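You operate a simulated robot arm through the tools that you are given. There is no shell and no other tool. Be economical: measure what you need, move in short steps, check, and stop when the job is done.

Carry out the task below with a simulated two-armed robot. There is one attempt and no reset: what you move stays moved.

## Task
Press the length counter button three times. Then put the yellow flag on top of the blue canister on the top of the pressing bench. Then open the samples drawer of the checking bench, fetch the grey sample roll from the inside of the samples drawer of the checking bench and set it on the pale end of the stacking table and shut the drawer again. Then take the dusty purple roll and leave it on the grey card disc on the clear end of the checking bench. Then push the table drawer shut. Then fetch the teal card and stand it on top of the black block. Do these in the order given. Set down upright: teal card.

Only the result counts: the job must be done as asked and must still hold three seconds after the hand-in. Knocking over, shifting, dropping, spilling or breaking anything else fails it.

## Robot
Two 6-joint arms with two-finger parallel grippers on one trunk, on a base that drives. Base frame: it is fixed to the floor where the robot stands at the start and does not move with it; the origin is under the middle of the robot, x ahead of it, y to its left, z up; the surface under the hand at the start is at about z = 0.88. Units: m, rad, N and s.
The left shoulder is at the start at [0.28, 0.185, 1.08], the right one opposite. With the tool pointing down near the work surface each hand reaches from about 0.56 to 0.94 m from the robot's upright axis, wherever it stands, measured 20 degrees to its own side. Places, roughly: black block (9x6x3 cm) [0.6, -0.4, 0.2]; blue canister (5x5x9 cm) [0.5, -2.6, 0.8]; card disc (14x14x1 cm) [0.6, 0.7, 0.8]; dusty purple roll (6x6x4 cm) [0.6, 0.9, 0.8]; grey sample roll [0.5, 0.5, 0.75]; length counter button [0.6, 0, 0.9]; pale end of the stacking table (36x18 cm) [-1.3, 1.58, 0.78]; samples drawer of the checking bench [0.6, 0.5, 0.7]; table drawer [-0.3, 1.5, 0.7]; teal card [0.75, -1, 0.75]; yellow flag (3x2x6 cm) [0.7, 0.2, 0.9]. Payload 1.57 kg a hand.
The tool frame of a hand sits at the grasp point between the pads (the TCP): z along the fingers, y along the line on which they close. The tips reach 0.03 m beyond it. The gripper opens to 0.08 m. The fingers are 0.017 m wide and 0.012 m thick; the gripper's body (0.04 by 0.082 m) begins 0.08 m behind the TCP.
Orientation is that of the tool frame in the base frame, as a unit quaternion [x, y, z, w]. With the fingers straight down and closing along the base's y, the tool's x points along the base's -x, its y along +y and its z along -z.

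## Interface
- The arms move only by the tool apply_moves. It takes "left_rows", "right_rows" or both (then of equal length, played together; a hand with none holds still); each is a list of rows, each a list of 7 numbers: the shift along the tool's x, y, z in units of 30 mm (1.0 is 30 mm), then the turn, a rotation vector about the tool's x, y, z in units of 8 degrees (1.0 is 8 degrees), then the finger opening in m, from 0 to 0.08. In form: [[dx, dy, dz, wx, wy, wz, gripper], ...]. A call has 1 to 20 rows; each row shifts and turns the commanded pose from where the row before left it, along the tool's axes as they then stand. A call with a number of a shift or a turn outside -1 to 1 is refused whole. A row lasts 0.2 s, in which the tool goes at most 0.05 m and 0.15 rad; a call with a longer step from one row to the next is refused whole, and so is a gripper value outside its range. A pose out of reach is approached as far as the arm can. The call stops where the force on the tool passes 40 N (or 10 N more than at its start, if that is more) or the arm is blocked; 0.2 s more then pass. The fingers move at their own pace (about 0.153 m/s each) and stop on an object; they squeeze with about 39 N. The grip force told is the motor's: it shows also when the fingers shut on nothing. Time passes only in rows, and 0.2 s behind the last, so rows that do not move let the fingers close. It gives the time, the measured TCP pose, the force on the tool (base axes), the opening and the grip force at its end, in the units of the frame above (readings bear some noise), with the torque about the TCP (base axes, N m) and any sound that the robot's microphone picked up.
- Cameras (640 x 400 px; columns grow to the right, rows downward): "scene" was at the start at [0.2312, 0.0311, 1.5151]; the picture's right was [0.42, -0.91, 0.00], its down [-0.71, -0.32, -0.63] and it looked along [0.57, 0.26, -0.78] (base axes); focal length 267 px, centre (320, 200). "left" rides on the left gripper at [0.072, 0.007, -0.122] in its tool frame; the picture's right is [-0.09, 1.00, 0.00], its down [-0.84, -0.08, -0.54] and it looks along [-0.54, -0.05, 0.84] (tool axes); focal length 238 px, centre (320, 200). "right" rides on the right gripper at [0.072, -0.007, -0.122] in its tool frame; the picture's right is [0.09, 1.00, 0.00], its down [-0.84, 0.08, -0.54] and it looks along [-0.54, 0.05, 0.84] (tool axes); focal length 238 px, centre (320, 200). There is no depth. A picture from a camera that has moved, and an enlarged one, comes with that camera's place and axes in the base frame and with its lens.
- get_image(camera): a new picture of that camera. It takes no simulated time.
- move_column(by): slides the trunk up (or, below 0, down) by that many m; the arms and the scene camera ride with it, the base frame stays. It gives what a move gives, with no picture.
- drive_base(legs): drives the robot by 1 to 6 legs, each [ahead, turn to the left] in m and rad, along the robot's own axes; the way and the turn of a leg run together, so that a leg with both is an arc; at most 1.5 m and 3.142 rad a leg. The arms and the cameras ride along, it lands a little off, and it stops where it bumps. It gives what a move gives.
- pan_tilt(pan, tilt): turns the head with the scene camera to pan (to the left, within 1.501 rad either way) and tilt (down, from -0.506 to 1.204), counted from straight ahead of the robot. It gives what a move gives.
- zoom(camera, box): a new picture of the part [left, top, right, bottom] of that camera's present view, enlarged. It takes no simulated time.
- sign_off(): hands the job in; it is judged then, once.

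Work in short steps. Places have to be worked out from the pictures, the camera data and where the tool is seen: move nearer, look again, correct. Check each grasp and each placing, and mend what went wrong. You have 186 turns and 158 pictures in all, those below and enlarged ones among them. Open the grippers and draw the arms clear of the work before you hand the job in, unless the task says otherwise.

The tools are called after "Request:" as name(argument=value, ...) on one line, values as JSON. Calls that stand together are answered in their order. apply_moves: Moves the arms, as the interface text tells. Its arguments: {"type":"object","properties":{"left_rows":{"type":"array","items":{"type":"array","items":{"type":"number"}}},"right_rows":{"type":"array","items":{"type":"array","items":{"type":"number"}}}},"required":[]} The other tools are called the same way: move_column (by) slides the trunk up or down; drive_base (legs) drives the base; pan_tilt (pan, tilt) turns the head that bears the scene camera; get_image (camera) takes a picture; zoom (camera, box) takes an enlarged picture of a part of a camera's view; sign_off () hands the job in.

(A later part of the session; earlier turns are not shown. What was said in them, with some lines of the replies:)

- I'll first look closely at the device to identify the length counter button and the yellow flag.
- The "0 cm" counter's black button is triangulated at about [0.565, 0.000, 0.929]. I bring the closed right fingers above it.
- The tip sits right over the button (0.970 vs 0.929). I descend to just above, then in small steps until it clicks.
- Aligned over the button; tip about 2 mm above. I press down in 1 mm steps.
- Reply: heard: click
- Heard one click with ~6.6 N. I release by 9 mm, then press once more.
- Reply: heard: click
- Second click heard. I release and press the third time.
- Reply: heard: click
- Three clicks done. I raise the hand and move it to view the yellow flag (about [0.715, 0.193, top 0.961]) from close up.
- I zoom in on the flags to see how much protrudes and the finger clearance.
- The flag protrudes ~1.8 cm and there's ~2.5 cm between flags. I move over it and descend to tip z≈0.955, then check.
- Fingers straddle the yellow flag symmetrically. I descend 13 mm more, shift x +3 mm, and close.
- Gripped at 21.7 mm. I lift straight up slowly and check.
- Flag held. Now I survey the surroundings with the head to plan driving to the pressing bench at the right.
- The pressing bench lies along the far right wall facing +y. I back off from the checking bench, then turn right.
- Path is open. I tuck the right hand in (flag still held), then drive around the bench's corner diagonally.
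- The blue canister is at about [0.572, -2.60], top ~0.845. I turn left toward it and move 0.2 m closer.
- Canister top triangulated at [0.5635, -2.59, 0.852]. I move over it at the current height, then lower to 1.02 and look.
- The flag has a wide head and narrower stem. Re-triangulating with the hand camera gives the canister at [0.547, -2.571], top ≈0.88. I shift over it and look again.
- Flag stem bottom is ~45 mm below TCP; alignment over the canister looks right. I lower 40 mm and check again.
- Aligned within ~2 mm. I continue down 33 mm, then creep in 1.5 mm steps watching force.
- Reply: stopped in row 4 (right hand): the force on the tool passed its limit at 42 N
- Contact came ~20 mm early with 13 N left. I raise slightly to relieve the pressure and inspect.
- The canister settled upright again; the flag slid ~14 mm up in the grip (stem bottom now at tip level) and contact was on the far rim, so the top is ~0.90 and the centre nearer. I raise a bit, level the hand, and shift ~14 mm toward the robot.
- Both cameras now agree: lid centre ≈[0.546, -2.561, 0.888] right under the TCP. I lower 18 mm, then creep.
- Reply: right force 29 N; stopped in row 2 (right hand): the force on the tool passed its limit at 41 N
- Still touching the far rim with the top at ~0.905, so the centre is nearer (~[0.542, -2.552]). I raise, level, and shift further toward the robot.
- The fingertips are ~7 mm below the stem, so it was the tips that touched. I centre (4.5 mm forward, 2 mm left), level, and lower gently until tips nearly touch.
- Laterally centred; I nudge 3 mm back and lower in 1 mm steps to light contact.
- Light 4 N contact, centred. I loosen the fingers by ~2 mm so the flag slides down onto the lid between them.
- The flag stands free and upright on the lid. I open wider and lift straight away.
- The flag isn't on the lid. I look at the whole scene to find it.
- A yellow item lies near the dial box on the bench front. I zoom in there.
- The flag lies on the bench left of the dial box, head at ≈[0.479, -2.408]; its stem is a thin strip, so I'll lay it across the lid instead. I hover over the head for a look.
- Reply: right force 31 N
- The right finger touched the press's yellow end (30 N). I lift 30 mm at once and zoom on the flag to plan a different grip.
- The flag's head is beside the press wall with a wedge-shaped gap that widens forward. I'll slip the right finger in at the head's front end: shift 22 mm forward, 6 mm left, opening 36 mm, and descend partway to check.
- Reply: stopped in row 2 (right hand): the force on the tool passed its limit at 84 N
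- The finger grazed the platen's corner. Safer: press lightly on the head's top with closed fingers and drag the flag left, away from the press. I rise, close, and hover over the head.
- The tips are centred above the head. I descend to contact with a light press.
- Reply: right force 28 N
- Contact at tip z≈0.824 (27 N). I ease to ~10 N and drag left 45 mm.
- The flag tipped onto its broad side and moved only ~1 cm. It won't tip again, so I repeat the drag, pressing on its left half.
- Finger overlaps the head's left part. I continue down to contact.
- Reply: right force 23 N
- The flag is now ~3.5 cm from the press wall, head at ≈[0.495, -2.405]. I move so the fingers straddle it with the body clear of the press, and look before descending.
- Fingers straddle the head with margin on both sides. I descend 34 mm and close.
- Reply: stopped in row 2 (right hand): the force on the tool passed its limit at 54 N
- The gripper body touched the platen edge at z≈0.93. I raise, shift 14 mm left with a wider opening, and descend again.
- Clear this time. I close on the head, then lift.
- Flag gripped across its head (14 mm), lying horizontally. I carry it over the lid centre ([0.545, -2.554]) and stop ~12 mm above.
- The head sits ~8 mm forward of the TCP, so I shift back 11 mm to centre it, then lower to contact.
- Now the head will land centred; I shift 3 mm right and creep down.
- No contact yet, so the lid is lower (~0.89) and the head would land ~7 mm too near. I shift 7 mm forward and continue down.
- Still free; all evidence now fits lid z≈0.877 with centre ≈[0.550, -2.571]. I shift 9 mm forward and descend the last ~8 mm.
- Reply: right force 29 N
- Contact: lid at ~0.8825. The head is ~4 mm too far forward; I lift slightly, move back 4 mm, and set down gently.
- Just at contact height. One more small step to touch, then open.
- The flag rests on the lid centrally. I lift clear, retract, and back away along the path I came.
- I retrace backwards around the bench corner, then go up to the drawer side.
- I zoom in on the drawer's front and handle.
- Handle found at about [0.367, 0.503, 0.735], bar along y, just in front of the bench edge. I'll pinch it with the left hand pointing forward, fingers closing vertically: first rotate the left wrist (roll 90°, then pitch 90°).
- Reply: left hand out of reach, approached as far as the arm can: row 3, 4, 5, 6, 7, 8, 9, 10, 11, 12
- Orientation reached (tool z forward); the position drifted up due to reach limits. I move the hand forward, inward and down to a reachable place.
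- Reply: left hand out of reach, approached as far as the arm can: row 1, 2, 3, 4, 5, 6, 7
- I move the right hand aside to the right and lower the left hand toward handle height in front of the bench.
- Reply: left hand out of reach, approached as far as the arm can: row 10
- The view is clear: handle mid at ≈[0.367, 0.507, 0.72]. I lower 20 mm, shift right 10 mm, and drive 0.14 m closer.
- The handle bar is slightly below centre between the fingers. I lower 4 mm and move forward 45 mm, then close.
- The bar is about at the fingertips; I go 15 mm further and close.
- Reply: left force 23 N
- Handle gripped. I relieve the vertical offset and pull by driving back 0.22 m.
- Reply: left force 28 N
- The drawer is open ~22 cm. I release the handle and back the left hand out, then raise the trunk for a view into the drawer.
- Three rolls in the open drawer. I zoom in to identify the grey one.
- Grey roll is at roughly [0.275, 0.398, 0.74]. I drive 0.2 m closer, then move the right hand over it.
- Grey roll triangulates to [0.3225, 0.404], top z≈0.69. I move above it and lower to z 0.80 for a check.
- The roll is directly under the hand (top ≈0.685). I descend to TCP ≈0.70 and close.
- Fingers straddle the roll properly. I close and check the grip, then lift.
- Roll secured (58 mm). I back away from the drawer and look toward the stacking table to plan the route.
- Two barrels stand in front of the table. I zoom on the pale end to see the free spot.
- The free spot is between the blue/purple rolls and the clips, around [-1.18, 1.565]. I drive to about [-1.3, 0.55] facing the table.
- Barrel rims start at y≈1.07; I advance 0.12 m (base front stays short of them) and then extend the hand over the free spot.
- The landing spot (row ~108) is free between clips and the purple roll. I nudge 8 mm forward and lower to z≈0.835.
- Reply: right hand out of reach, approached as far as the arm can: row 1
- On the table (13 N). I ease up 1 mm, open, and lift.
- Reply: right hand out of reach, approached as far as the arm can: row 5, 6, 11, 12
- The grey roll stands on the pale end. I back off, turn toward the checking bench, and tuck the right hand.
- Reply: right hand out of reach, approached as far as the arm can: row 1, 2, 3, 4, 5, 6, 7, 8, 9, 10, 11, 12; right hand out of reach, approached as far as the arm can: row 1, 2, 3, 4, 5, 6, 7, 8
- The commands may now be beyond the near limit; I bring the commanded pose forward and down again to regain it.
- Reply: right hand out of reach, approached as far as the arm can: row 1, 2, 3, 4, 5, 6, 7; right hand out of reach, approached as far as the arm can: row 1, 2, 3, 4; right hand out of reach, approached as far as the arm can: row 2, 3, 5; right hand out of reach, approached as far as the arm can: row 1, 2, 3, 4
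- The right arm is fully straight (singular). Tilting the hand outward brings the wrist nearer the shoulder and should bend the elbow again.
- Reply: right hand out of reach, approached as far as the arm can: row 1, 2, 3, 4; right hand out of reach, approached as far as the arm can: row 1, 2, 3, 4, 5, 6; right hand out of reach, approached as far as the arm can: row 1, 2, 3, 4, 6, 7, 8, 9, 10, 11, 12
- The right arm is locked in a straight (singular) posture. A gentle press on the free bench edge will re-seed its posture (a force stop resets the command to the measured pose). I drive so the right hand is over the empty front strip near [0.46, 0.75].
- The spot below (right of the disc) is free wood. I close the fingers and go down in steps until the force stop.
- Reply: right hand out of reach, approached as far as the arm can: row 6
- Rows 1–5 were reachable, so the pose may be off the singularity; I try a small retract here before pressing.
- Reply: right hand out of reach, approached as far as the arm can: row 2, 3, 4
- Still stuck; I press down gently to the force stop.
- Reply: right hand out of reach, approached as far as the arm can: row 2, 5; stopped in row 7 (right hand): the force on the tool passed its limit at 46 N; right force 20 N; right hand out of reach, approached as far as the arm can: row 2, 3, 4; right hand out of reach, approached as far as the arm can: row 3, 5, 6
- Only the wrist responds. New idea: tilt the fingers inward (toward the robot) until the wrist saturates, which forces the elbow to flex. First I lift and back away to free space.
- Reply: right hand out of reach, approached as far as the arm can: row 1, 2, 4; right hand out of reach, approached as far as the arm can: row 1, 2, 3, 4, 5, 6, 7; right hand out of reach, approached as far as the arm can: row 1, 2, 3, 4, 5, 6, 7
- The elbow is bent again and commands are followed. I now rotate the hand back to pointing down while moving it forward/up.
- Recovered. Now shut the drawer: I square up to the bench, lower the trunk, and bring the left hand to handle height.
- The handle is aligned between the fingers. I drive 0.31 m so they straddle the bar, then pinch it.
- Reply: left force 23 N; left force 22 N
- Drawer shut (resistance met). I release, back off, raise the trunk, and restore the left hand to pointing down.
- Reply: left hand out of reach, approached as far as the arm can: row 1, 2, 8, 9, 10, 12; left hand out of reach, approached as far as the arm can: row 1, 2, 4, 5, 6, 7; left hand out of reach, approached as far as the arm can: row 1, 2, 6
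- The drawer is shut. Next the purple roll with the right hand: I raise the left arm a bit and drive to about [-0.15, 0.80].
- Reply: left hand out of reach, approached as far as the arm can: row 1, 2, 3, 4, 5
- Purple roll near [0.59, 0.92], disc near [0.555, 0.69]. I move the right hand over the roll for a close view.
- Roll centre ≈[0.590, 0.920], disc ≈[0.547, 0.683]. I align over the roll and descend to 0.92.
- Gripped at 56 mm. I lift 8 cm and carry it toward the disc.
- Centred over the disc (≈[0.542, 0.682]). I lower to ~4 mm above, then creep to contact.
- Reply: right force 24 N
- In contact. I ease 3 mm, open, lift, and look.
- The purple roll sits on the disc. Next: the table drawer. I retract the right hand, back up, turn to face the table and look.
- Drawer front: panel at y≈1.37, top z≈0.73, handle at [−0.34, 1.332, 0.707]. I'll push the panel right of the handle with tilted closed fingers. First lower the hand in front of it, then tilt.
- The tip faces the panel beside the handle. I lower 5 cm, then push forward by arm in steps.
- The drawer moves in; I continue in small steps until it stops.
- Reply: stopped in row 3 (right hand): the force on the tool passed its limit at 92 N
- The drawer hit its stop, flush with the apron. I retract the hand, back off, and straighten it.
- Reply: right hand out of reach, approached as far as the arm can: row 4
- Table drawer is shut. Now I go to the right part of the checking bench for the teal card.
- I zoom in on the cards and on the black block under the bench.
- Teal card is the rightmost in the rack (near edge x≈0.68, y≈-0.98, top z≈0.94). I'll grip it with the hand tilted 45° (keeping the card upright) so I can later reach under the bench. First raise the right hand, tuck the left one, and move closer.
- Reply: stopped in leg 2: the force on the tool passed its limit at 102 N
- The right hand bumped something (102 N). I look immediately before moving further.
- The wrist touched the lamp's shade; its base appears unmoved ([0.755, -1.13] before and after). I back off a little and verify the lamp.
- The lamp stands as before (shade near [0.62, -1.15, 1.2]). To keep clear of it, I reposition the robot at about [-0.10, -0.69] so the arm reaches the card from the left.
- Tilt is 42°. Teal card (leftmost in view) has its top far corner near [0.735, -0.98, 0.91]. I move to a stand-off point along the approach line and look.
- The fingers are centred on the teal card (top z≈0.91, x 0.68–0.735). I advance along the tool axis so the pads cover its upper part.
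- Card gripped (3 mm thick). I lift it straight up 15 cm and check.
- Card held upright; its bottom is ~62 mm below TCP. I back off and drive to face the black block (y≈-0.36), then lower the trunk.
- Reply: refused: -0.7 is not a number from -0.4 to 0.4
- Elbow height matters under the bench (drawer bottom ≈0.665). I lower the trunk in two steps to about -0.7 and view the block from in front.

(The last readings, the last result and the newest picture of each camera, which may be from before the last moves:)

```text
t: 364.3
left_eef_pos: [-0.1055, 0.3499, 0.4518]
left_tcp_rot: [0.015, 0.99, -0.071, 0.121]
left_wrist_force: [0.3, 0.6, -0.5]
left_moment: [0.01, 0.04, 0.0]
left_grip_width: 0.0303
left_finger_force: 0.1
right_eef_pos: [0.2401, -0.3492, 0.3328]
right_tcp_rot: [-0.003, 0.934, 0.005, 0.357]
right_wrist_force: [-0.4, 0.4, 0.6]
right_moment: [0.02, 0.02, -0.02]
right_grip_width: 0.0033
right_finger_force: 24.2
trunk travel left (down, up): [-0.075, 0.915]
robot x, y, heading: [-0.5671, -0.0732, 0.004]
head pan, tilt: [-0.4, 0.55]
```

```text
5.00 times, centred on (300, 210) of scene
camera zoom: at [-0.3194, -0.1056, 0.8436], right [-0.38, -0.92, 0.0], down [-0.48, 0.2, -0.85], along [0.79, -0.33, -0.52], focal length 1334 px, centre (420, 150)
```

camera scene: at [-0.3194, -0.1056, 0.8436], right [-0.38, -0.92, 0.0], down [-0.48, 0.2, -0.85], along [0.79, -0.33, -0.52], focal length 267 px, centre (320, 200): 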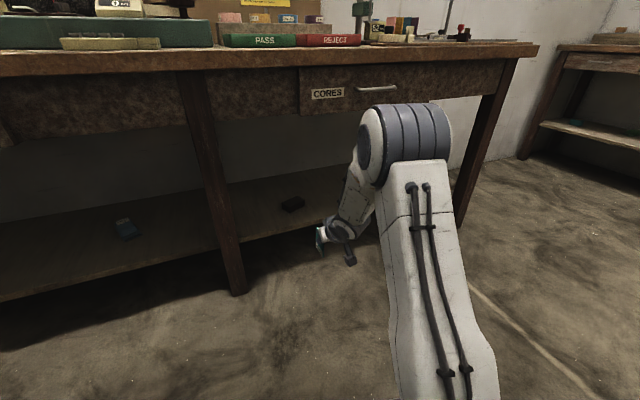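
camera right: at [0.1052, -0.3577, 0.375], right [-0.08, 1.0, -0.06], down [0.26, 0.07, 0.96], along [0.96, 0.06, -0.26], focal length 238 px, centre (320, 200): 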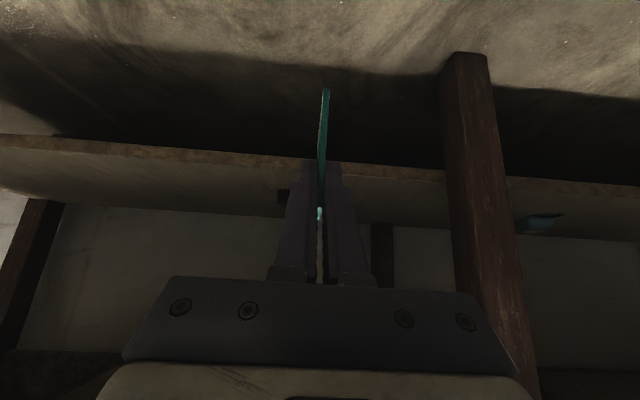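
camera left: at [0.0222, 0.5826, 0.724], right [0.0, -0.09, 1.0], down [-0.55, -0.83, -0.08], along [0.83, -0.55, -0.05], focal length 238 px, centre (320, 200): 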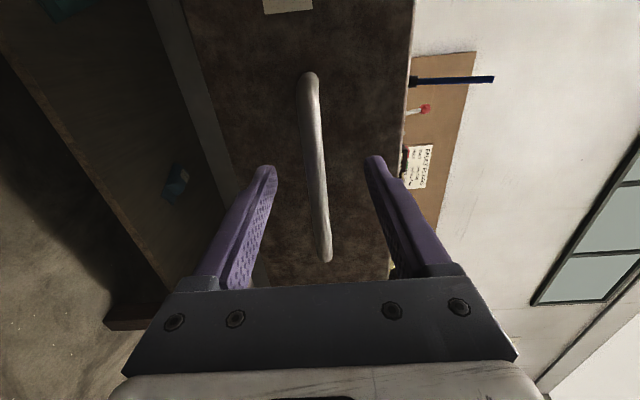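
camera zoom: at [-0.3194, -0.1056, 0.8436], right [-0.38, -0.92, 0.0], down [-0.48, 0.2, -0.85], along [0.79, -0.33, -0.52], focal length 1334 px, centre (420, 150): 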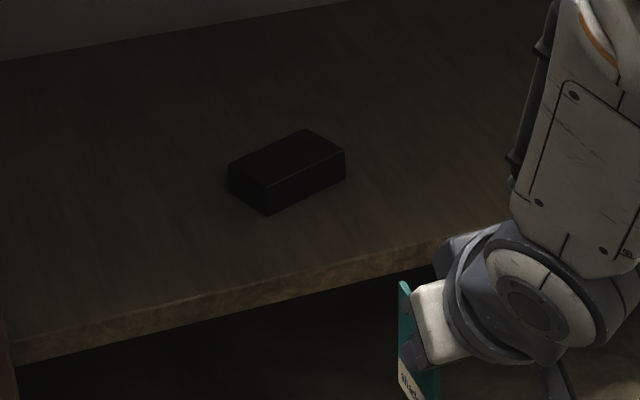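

The block is a plain box, top ≈0.2–0.25 high, centre ≈[0.62, -0.375], long axis ~22° off y. For the best footprint I'll approach with heading ≈-0.25. I pre-position further back.

Request:
drive_base(legs=[[0, 1.745], [0.3125, 0], [0, -1.995]])

```text
t: 375.3
left_eef_pos: [-0.062, 0.5214, 0.4528]
left_tcp_rot: [0.144, 0.979, -0.087, 0.111]
left_wrist_force: [0.7, 0.3, 0.9]
left_moment: [0.02, 0.01, 0.06]
left_grip_width: 0.0301
left_finger_force: 0.0
right_eef_pos: [0.092, -0.245, 0.3319]
right_tcp_rot: [0.119, 0.926, -0.041, 0.356]
right_wrist_force: [0.0, -0.9, 1.2]
right_moment: [0.01, -0.01, -0.02]
right_grip_width: 0.0034
right_finger_force: 24.4
trunk travel left (down, up): [-0.075, 0.915]
robot x, y, heading: [-0.6129, 0.234, -0.256]
head pan, tilt: [-0.4, 0.55]
```

Request:
apply_moves(right_rows=[[-0.72, 0, 0.2, 0, 0, 0, 0.0], [-0.72, 0, 0.2, 0, 0, 0, 0.0], [-0.72, 0, 0.2, 0, 0, 0, 0.0]])

Request:
drive_base(legs=[[0.3, 0]])

Request:
pan_tilt(pan=-0.2, tilt=0.6)

Request:
get_image(camera="scene")

Request:
get_image(camera="right")

```text
t: 376.1
left_eef_pos: [-0.064, 0.5207, 0.4528]
left_tcp_rot: [0.144, 0.979, -0.088, 0.111]
left_wrist_force: [0.1, -0.4, -0.1]
left_moment: [-0.04, 0.01, -0.02]
left_grip_width: 0.03
left_finger_force: 0.1
right_eef_pos: [0.1494, -0.2618, 0.361]
right_tcp_rot: [0.119, 0.926, -0.042, 0.356]
right_wrist_force: [-0.2, 0.1, 0.6]
right_moment: [-0.01, -0.01, 0.01]
right_grip_width: 0.0031
right_finger_force: 23.9
trunk travel left (down, up): [-0.075, 0.915]
robot x, y, heading: [-0.615, 0.233, -0.261]
head pan, tilt: [-0.4, 0.55]
```

```text
t: 378.1
left_eef_pos: [0.2296, 0.4421, 0.4518]
left_tcp_rot: [0.147, 0.979, -0.087, 0.11]
left_wrist_force: [-0.3, 0.1, 0.2]
left_moment: [0.03, 0.0, 0.02]
left_grip_width: 0.0301
left_finger_force: 0.2
right_eef_pos: [0.4367, -0.3424, 0.3603]
right_tcp_rot: [0.122, 0.926, -0.043, 0.355]
right_wrist_force: [-0.6, 0.4, 0.4]
right_moment: [-0.02, 0.0, -0.04]
right_grip_width: 0.003
right_finger_force: 24.2
trunk travel left (down, up): [-0.075, 0.915]
robot x, y, heading: [-0.3229, 0.1555, -0.261]
head pan, tilt: [-0.4, 0.55]
```

```text
t: 378.9
left_eef_pos: [0.2302, 0.441, 0.4523]
left_tcp_rot: [0.146, 0.979, -0.087, 0.111]
left_wrist_force: [-0.2, -0.3, 0.1]
left_moment: [0.0, 0.01, 0.01]
left_grip_width: 0.03
left_finger_force: 0.1
right_eef_pos: [0.4386, -0.3421, 0.3609]
right_tcp_rot: [0.121, 0.926, -0.043, 0.355]
right_wrist_force: [0.4, -0.7, -0.5]
right_moment: [-0.05, 0.0, 0.01]
right_grip_width: 0.003
right_finger_force: 25.0
trunk travel left (down, up): [-0.075, 0.915]
robot x, y, heading: [-0.3238, 0.154, -0.262]
head pan, tilt: [-0.201, 0.6]
```

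```text
19 pictures are left
camera scene: at [-0.0879, 0.0738, 0.8391], right [-0.45, -0.89, 0.0], down [-0.51, 0.25, -0.83], along [0.74, -0.37, -0.56], focal length 267 px, centre (320, 200)
```

scene: 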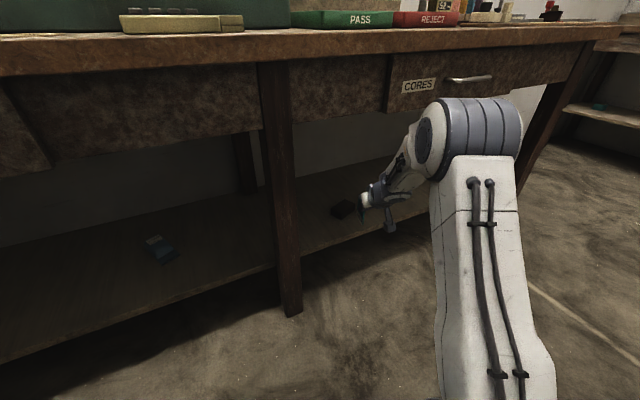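

```text
18 pictures are left
camera right: at [0.3049, -0.3146, 0.404], right [0.19, 0.98, -0.05], down [0.27, 0.0, 0.96], along [0.94, -0.2, -0.26], focal length 238 px, centre (320, 200)
```

right: 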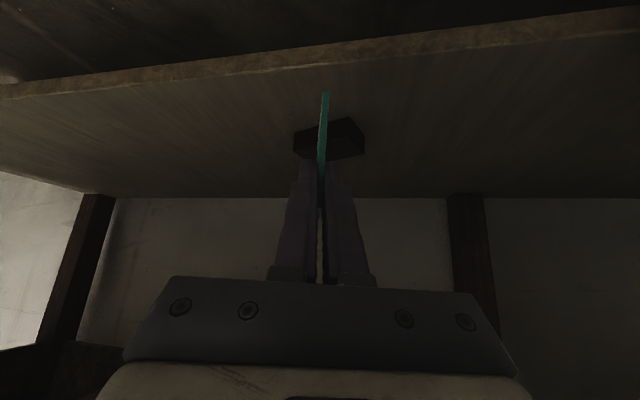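

Request:
zoom(camera="right", box=[270, 85, 390, 175])

Request:
zoom(camera="scene", box=[300, 150, 420, 250])

```text
4.44 times, centred on (330, 130) of right
camera zoom: at [0.3049, -0.3146, 0.404], right [0.19, 0.98, -0.05], down [0.27, 0.0, 0.96], along [0.94, -0.2, -0.26], focal length 1059 px, centre (276, 511)
```

zoom: 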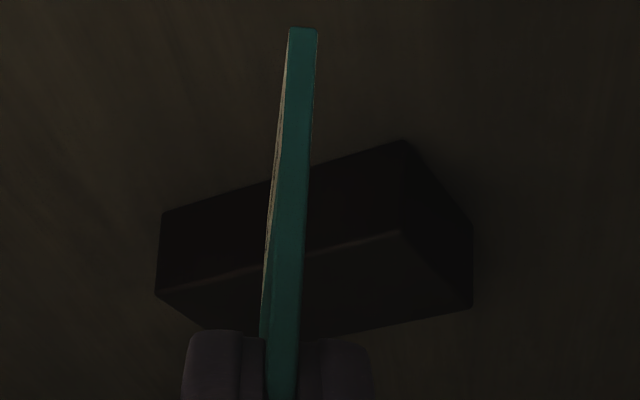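

```text
4.00 times, centred on (360, 200) of scene
camera zoom: at [-0.0879, 0.0738, 0.8391], right [-0.45, -0.89, 0.0], down [-0.51, 0.25, -0.83], along [0.74, -0.37, -0.56], focal length 1067 px, centre (160, 200)
```

zoom: 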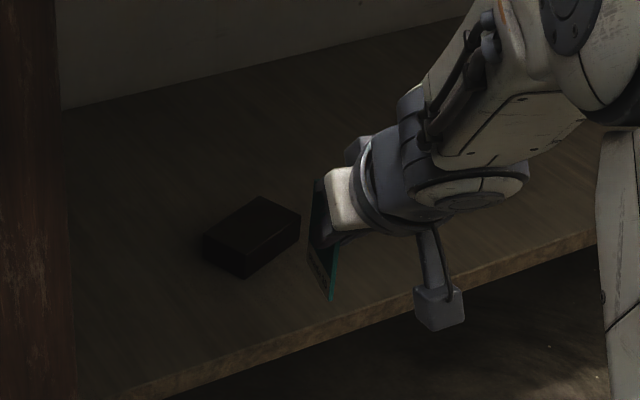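

Triangulated block top centre ≈[0.637, -0.376], top z≈0.234. I need 0.184 m forward and 18 mm left. I drive 0.13 m and look.

Request:
drive_base(legs=[[0.13, 0]])

Request:
zoom(camera="scene", box=[280, 100, 480, 260])

```text
t: 380.1
left_eef_pos: [0.3544, 0.4084, 0.452]
left_tcp_rot: [0.148, 0.979, -0.087, 0.11]
left_wrist_force: [-0.4, -0.5, 0.1]
left_moment: [0.0, -0.01, -0.03]
left_grip_width: 0.0299
left_finger_force: 0.0
right_eef_pos: [0.562, -0.3766, 0.361]
right_tcp_rot: [0.121, 0.926, -0.043, 0.355]
right_wrist_force: [-0.1, -0.2, 0.5]
right_moment: [-0.04, 0.04, -0.01]
right_grip_width: 0.0031
right_finger_force: 23.8
trunk travel left (down, up): [-0.075, 0.915]
robot x, y, heading: [-0.1987, 0.1209, -0.269]
head pan, tilt: [-0.201, 0.6]
```

```text
2.50 times, centred on (380, 180) of scene
camera zoom: at [0.0364, 0.0402, 0.8391], right [-0.45, -0.89, 0.0], down [-0.51, 0.25, -0.83], along [0.74, -0.37, -0.56], focal length 667 px, centre (170, 250)
```

zoom: 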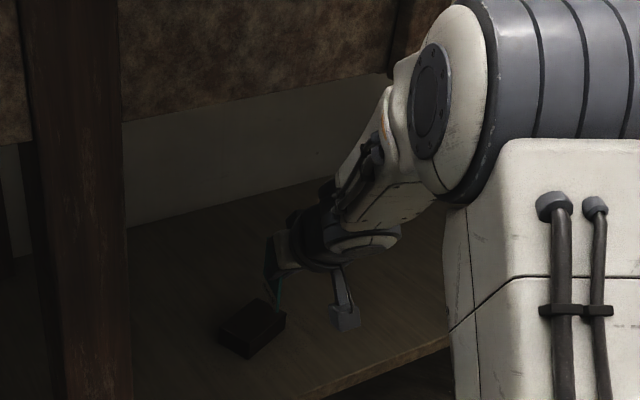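

Request:
apply_moves(right_rows=[[-0.69, 0.335, 0.62, 0, 0, 0, 0.0], [-0.69, 0.335, 0.62, 0, 0, 0, 0.0], [0.33, 0, 0.37, 0, 0, 0, 0.0], [0, 0, 0, 0, 0, 0, 0.0]])

Request:
zoom(camera="right", box=[240, 60, 400, 180])

Request:
zoom(camera="scene", box=[320, 160, 420, 260])

```text
t: 381.1
left_eef_pos: [0.3547, 0.4085, 0.452]
left_tcp_rot: [0.148, 0.979, -0.086, 0.111]
left_wrist_force: [0.6, -1.0, -0.4]
left_moment: [-0.02, 0.03, 0.01]
left_grip_width: 0.0302
left_finger_force: 0.1
right_eef_pos: [0.6216, -0.3708, 0.3461]
right_tcp_rot: [0.122, 0.926, -0.043, 0.355]
right_wrist_force: [-0.1, 0.5, 0.1]
right_moment: [0.0, 0.04, 0.0]
right_grip_width: 0.0031
right_finger_force: 23.9
trunk travel left (down, up): [-0.075, 0.915]
robot x, y, heading: [-0.1969, 0.1221, -0.267]
head pan, tilt: [-0.201, 0.6]
```

```text
3.33 times, centred on (320, 120) of right
camera zoom: at [0.4887, -0.3426, 0.388], right [0.19, 0.98, -0.06], down [0.27, 0.0, 0.96], along [0.94, -0.2, -0.26], focal length 794 px, centre (320, 467)
```

zoom: 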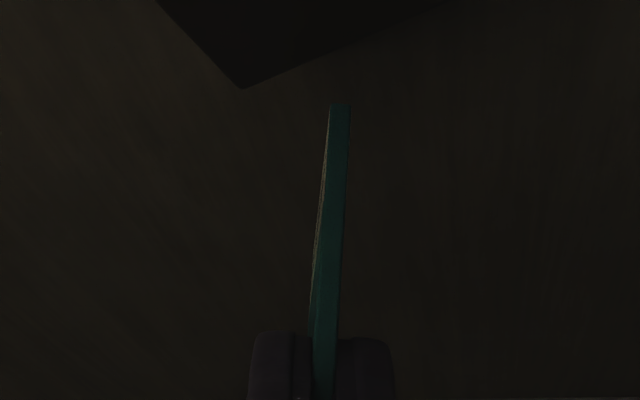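

```text
4.00 times, centred on (370, 210) of scene
camera zoom: at [0.0364, 0.0402, 0.8391], right [-0.45, -0.89, 0.0], down [-0.51, 0.25, -0.83], along [0.74, -0.37, -0.56], focal length 1067 px, centre (120, 160)
```

zoom: 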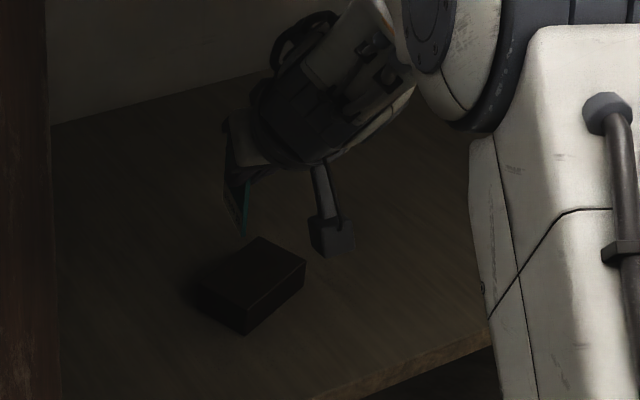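

Combining views, the block top is ≈0.248 with centre ≈[0.613, -0.372], so I'm ~25 mm too far. I move back 25 mm and lower 25 mm.

Request:
apply_moves(right_rows=[[0.607, -0.13, -0.546, 0, 0, 0, 0.0], [0.28, 0, 0.31, 0, 0, 0, 0.0], [0.28, 0, 0.31, 0, 0, 0, 0.0], [0, 0, 0, 0, 0, 0, 0.0]])

Request:
zoom(camera="right", box=[240, 30, 400, 150])

Request:
zoom(camera="scene", box=[320, 180, 400, 260])

```text
t: 382.1
left_eef_pos: [0.354, 0.406, 0.453]
left_tcp_rot: [0.147, 0.979, -0.088, 0.112]
left_wrist_force: [0.5, -0.2, 0.3]
left_moment: [-0.02, -0.02, -0.03]
left_grip_width: 0.0298
left_finger_force: 0.1
right_eef_pos: [0.5983, -0.3693, 0.3247]
right_tcp_rot: [0.121, 0.924, -0.043, 0.359]
right_wrist_force: [-4.7, 3.3, 24.1]
right_moment: [0.16, -0.09, 0.03]
right_grip_width: 0.0032
right_finger_force: 24.0
trunk travel left (down, up): [-0.075, 0.915]
robot x, y, heading: [-0.2004, 0.1221, -0.263]
head pan, tilt: [-0.201, 0.6]
```

```text
3.33 times, centred on (320, 90) of right
camera zoom: at [0.4643, -0.3411, 0.3671], right [0.19, 0.98, -0.06], down [0.26, 0.0, 0.96], along [0.95, -0.2, -0.26], focal length 794 px, centre (320, 567)
```

zoom: 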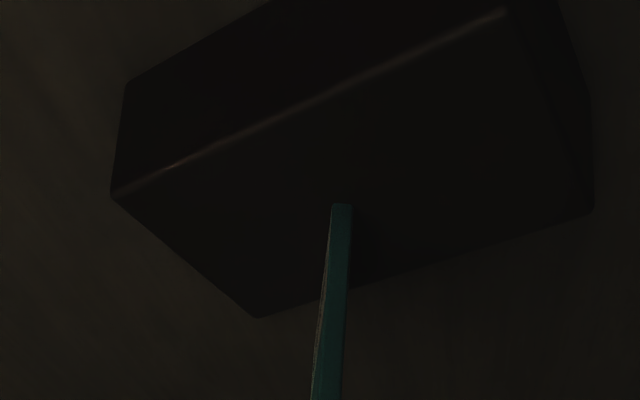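

```text
5.00 times, centred on (360, 220) of scene
camera zoom: at [0.0357, 0.0406, 0.8397], right [-0.45, -0.89, 0.0], down [-0.5, 0.25, -0.83], along [0.74, -0.37, -0.56], focal length 1334 px, centre (120, 100)
```

zoom: 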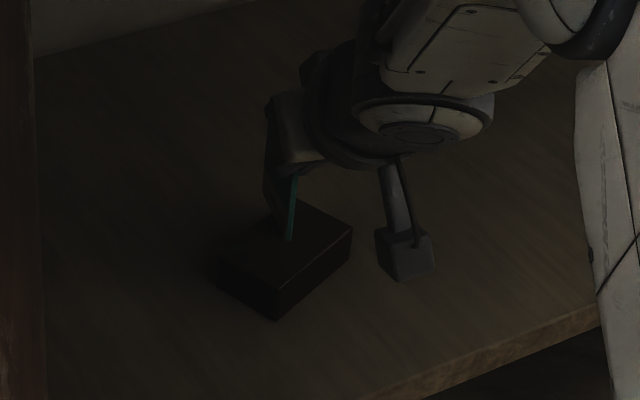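

Contact at 24 N, but the card sits ~24 mm too far forward on the block. I lift 15 mm, move back 24 mm, lower again and look.

Request:
apply_moves(right_rows=[[-0.335, 0, -0.37, 0, 0, 0, 0.0], [0.594, 0, -0.535, 0, 0, 0, 0.0], [0.245, 0, 0.27, 0, 0, 0, 0.0], [0, 0, 0, 0, 0, 0, 0.0]])

Request:
zoom(camera="right", box=[220, 0, 420, 150])

```text
t: 383.1
left_eef_pos: [0.3548, 0.4088, 0.4531]
left_tcp_rot: [0.147, 0.979, -0.088, 0.11]
left_wrist_force: [0.2, 0.6, 0.0]
left_moment: [0.02, 0.03, 0.0]
left_grip_width: 0.0299
left_finger_force: 0.1
right_eef_pos: [0.5738, -0.362, 0.3258]
right_tcp_rot: [0.122, 0.926, -0.043, 0.355]
right_wrist_force: [-2.2, 0.2, 8.4]
right_moment: [-0.03, -0.16, 0.05]
right_grip_width: 0.0034
right_finger_force: 23.8
trunk travel left (down, up): [-0.075, 0.915]
robot x, y, heading: [-0.1985, 0.1227, -0.263]
head pan, tilt: [-0.201, 0.6]
```

```text
2.67 times, centred on (320, 75) of right
camera zoom: at [0.4408, -0.3347, 0.3684], right [0.19, 0.98, -0.06], down [0.27, 0.0, 0.96], along [0.94, -0.2, -0.26], focal length 636 px, centre (320, 533)
```

zoom: 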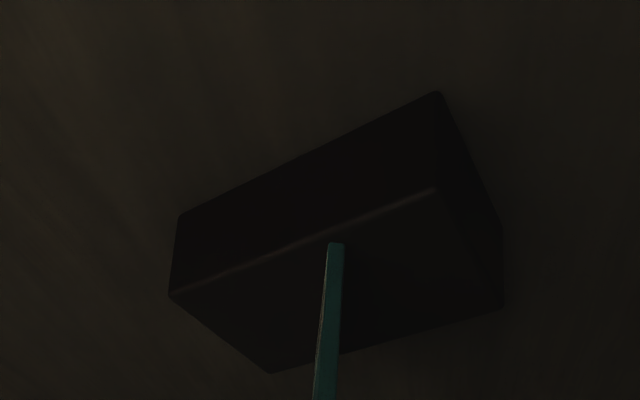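

The card's base now spans the block top well (6 mm in from the near edge). I ease the load to near zero, then open the fingers in tiny increments and check.

Request:
apply_moves(right_rows=[[-0.025, 0, -0.028, 0, 0, 0, 0.0], [0, 0, 0, 0, 0, 0, 0.0]])

```text
t: 383.7
left_eef_pos: [0.3541, 0.4075, 0.4534]
left_tcp_rot: [0.147, 0.979, -0.088, 0.11]
left_wrist_force: [0.5, -0.5, 0.4]
left_moment: [0.03, 0.01, 0.03]
left_grip_width: 0.0298
left_finger_force: 0.1
right_eef_pos: [0.5733, -0.362, 0.3252]
right_tcp_rot: [0.122, 0.926, -0.043, 0.355]
right_wrist_force: [1.0, -0.3, 1.8]
right_moment: [-0.02, -0.17, 0.0]
right_grip_width: 0.0031
right_finger_force: 24.1
trunk travel left (down, up): [-0.075, 0.915]
robot x, y, heading: [-0.1987, 0.1227, -0.26]
head pan, tilt: [-0.201, 0.6]
```

Request:
apply_moves(right_rows=[[0, 0, 0, 0, 0, 0, 0.004], [0, 0, 0, 0, 0, 0, 0.006], [0, 0, 0, 0, 0, 0, 0.009], [0, 0, 0, 0, 0, 0, 0.009]])

Request:
zoom(camera="right", box=[250, 60, 390, 290])

```text
t: 384.7
left_eef_pos: [0.3551, 0.4078, 0.4528]
left_tcp_rot: [0.147, 0.979, -0.087, 0.11]
left_wrist_force: [0.2, 0.9, 0.2]
left_moment: [-0.01, 0.01, -0.01]
left_grip_width: 0.03
left_finger_force: 0.0
right_eef_pos: [0.5736, -0.3619, 0.3266]
right_tcp_rot: [0.122, 0.925, -0.044, 0.356]
right_wrist_force: [0.1, 0.0, 0.6]
right_moment: [0.0, 0.03, -0.01]
right_grip_width: 0.009
right_finger_force: 0.0
trunk travel left (down, up): [-0.075, 0.915]
robot x, y, heading: [-0.1988, 0.1217, -0.266]
head pan, tilt: [-0.201, 0.6]
```

```text
1.74 times, centred on (320, 175) of right
camera zoom: at [0.4406, -0.3347, 0.3693], right [0.19, 0.98, -0.06], down [0.27, 0.0, 0.96], along [0.94, -0.2, -0.26], focal length 414 px, centre (320, 244)
```

zoom: 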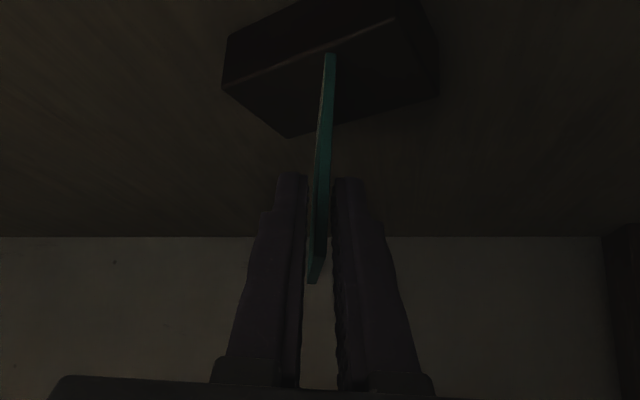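

The card appears upright and free between the fingers. I open further and check again.

Request:
apply_moves(right_rows=[[0, 0, 0, 0, 0, 0, 0.014], [0, 0, 0, 0, 0, 0, 0.02], [0, 0, 0, 0, 0, 0, 0.02], [0, 0, 0, 0, 0, 0, 0.02]])

Request:
zoom(camera="right", box=[250, 60, 390, 290])

```text
t: 385.7
left_eef_pos: [0.3539, 0.4083, 0.4534]
left_tcp_rot: [0.147, 0.979, -0.088, 0.111]
left_wrist_force: [0.5, -0.3, -0.6]
left_moment: [0.0, 0.02, -0.03]
left_grip_width: 0.0303
left_finger_force: 0.0
right_eef_pos: [0.5741, -0.3624, 0.3256]
right_tcp_rot: [0.122, 0.926, -0.044, 0.355]
right_wrist_force: [-0.2, 0.2, 0.0]
right_moment: [0.01, 0.0, -0.02]
right_grip_width: 0.02
right_finger_force: 0.1
trunk travel left (down, up): [-0.075, 0.915]
robot x, y, heading: [-0.1988, 0.1169, -0.266]
head pan, tilt: [-0.201, 0.6]
```

```text
1.74 times, centred on (320, 175) of right
camera zoom: at [0.4406, -0.3347, 0.3693], right [0.19, 0.98, -0.06], down [0.27, 0.0, 0.96], along [0.94, -0.2, -0.26], focal length 414 px, centre (320, 244)
```

zoom: 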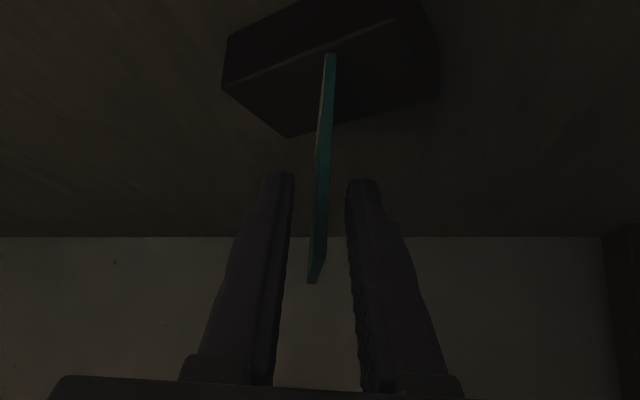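

The card stands free. I withdraw the hand straight back (horizontally), slowly, then verify.

Request:
apply_moves(right_rows=[[0.12, 0, -0.11, 0, 0, 0, 0.03], [0.25, 0, -0.225, 0, 0, 0, 0.03], [0.4, 0, -0.36, 0, 0, 0, 0.03], [0.5, 0, -0.45, 0, 0, 0, 0.03], [0.5, 0, -0.45, 0, 0, 0, 0.03], [0.5, 0, -0.45, 0, 0, 0, 0.03]])

Request:
get_image(camera="right")

```text
t: 387.1
left_eef_pos: [0.3538, 0.4082, 0.452]
left_tcp_rot: [0.148, 0.979, -0.088, 0.11]
left_wrist_force: [0.3, 0.3, 0.4]
left_moment: [0.01, -0.02, -0.03]
left_grip_width: 0.0301
left_finger_force: 0.0
right_eef_pos: [0.4826, -0.3384, 0.3293]
right_tcp_rot: [0.121, 0.926, -0.043, 0.355]
right_wrist_force: [0.2, 0.0, -0.3]
right_moment: [-0.01, 0.0, 0.01]
right_grip_width: 0.0301
right_finger_force: 0.0
trunk travel left (down, up): [-0.075, 0.915]
robot x, y, heading: [-0.2015, 0.1254, -0.266]
head pan, tilt: [-0.201, 0.6]
```

```text
7 pictures are left
camera right: at [0.3492, -0.3098, 0.3715], right [0.19, 0.98, -0.06], down [0.27, 0.0, 0.96], along [0.94, -0.2, -0.26], focal length 238 px, centre (320, 200)
```

right: 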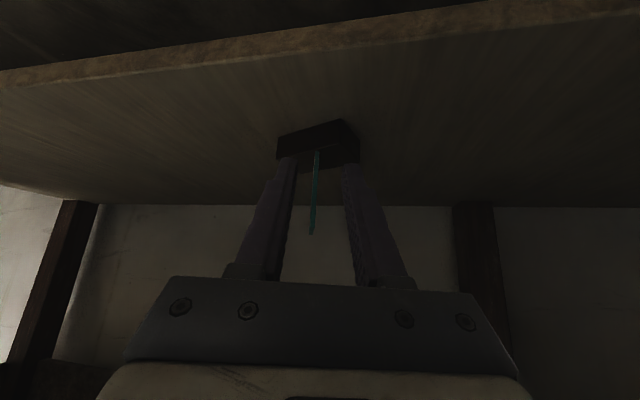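

The card stands on the block. I back the robot out, then check once more and raise the trunk.

Request:
drive_base(legs=[[-0.45, 0]])

Request:
zoom(camera="scene", box=[260, 140, 420, 240])

Request:
zoom(camera="right", box=[240, 80, 400, 240])

```text
t: 389.9
left_eef_pos: [-0.0819, 0.5252, 0.4528]
left_tcp_rot: [0.15, 0.979, -0.088, 0.11]
left_wrist_force: [0.0, -0.2, -0.3]
left_moment: [0.02, 0.01, 0.0]
left_grip_width: 0.03
left_finger_force: 0.0
right_eef_pos: [0.043, -0.2219, 0.3281]
right_tcp_rot: [0.125, 0.926, -0.045, 0.354]
right_wrist_force: [0.2, -0.1, 0.5]
right_moment: [0.01, 0.02, 0.01]
right_grip_width: 0.0302
right_finger_force: 0.0
trunk travel left (down, up): [-0.075, 0.915]
robot x, y, heading: [-0.6355, 0.2445, -0.264]
head pan, tilt: [-0.201, 0.6]
```

```text
4.00 times, centred on (340, 190) of scene
camera zoom: at [-0.4017, 0.1581, 0.8391], right [-0.45, -0.89, 0.0], down [-0.5, 0.25, -0.83], along [0.74, -0.37, -0.56], focal length 1067 px, centre (240, 240)
```

zoom: 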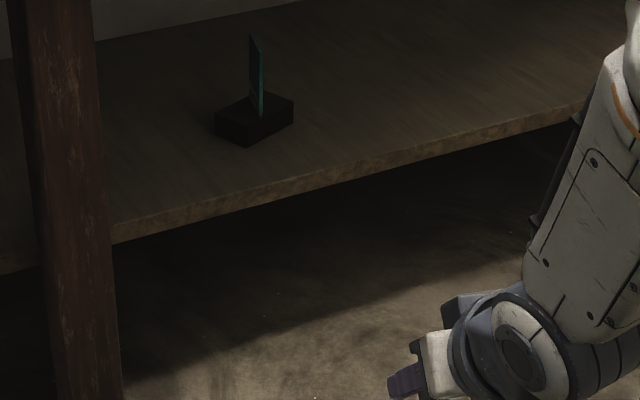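

```text
2.50 times, centred on (320, 160) of right
camera zoom: at [-0.09, -0.1934, 0.3716], right [0.19, 0.98, -0.05], down [0.27, 0.0, 0.96], along [0.94, -0.2, -0.26], focal length 596 px, centre (320, 300)
```

zoom: 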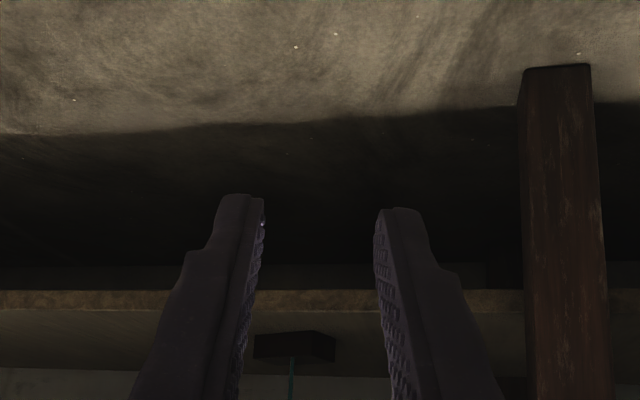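

The teal card stands upright on the black block. I raise the trunk, open both grippers, and take one last overview.

Request:
move_column(by=0.4)

Request:
apply_moves(left_rows=[[0, 0, 0, 0, 0, 0, 0.07], [0, 0, 0, 0, 0, 0, 0.07]], right_rows=[[0, 0, 0, 0, 0, 0, 0.07], [0, 0, 0, 0, 0, 0, 0.07]])

Request:
pan_tilt(pan=0.4, tilt=0.5)

Request:
get_image(camera="scene")

```text
t: 393.7
left_eef_pos: [-0.0824, 0.5248, 0.8526]
left_tcp_rot: [0.149, 0.979, -0.088, 0.11]
left_wrist_force: [0.2, -0.5, -0.1]
left_moment: [-0.03, 0.0, 0.02]
left_grip_width: 0.03
left_finger_force: 0.1
right_eef_pos: [0.0426, -0.2207, 0.7297]
right_tcp_rot: [0.124, 0.926, -0.044, 0.354]
right_wrist_force: [0.2, 0.1, -0.1]
right_moment: [0.02, 0.02, 0.02]
right_grip_width: 0.03
right_finger_force: 0.1
trunk travel left (down, up): [-0.475, 0.515]
robot x, y, heading: [-0.6427, 0.2385, -0.27]
head pan, tilt: [-0.201, 0.6]
```

```text
t: 394.3
left_eef_pos: [-0.0829, 0.5243, 0.8519]
left_tcp_rot: [0.15, 0.979, -0.088, 0.11]
left_wrist_force: [0.3, -0.2, -0.6]
left_moment: [0.02, -0.01, 0.03]
left_grip_width: 0.0702
left_finger_force: 0.0
right_eef_pos: [0.0433, -0.2214, 0.7283]
right_tcp_rot: [0.123, 0.926, -0.044, 0.355]
right_wrist_force: [-0.4, 0.6, 1.0]
right_moment: [0.02, -0.02, 0.0]
right_grip_width: 0.0698
right_finger_force: 0.0
trunk travel left (down, up): [-0.475, 0.515]
robot x, y, heading: [-0.6367, 0.2376, -0.266]
head pan, tilt: [-0.201, 0.6]
```

```text
t: 395.3
left_eef_pos: [-0.0832, 0.5239, 0.8523]
left_tcp_rot: [0.149, 0.979, -0.088, 0.11]
left_wrist_force: [0.9, -0.4, 0.0]
left_moment: [-0.02, 0.03, -0.04]
left_grip_width: 0.07
left_finger_force: 0.1
right_eef_pos: [0.0423, -0.2218, 0.7304]
right_tcp_rot: [0.123, 0.926, -0.044, 0.355]
right_wrist_force: [1.0, -0.3, 0.4]
right_moment: [0.02, 0.01, -0.05]
right_grip_width: 0.0699
right_finger_force: 0.0
trunk travel left (down, up): [-0.475, 0.515]
robot x, y, heading: [-0.6421, 0.2408, -0.266]
head pan, tilt: [0.4, 0.499]
```

```text
4 pictures are left
camera scene: at [-0.3904, 0.2099, 1.2481], right [0.13, -0.99, 0.0], down [-0.47, -0.06, -0.88], along [0.87, 0.12, -0.48], focal length 267 px, centre (320, 200)
```

scene: 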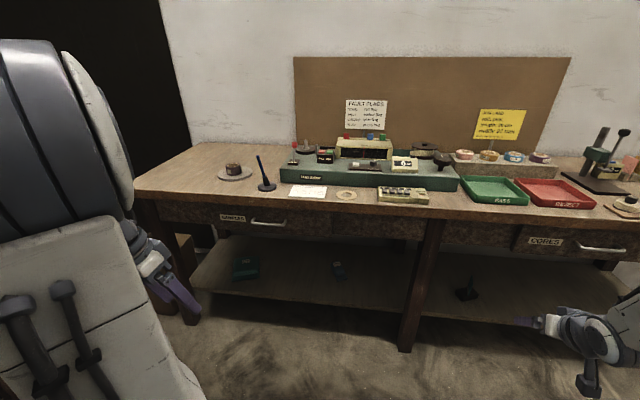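

Everything is in place: the samples drawer is shut, the purple roll is on the disc, and the card is standing on the block. I hand in.

Request:
sign_off()

```text
The job is handed in.
```

I did every step in the order given and handed the job in. I last saw the flag and the grey roll in place when I left them, and did not go back to check them at the end.

- **Length counter button:** I pressed it three times and heard a click each time.
- **Yellow flag:** It lies on its side on the lid of the blue canister. My first attempt stood it upright and it fell onto the pressing bench. I dragged it clear of the press and set it down again. On the way the hand pressed on the press's end and platen edge three times, at up to 84 N. In the pictures the press had not moved.
- **Grey sample roll:** It stands on the pale end of the stacking table. I then shut the samples drawer.
- **Purple roll:** It sits on the grey card disc.
- **Table drawer:** I pushed it shut until it hit its stop.
- **Teal card:** It stands upright on the black block under the checking bench. The card is only about 3 mm thick, but it held steady after I withdrew.

While moving in for the card, the right wrist bumped the desk lamp's shade at about 102 N. In the pictures afterwards the lamp base was where it had been and the lamp was standing.
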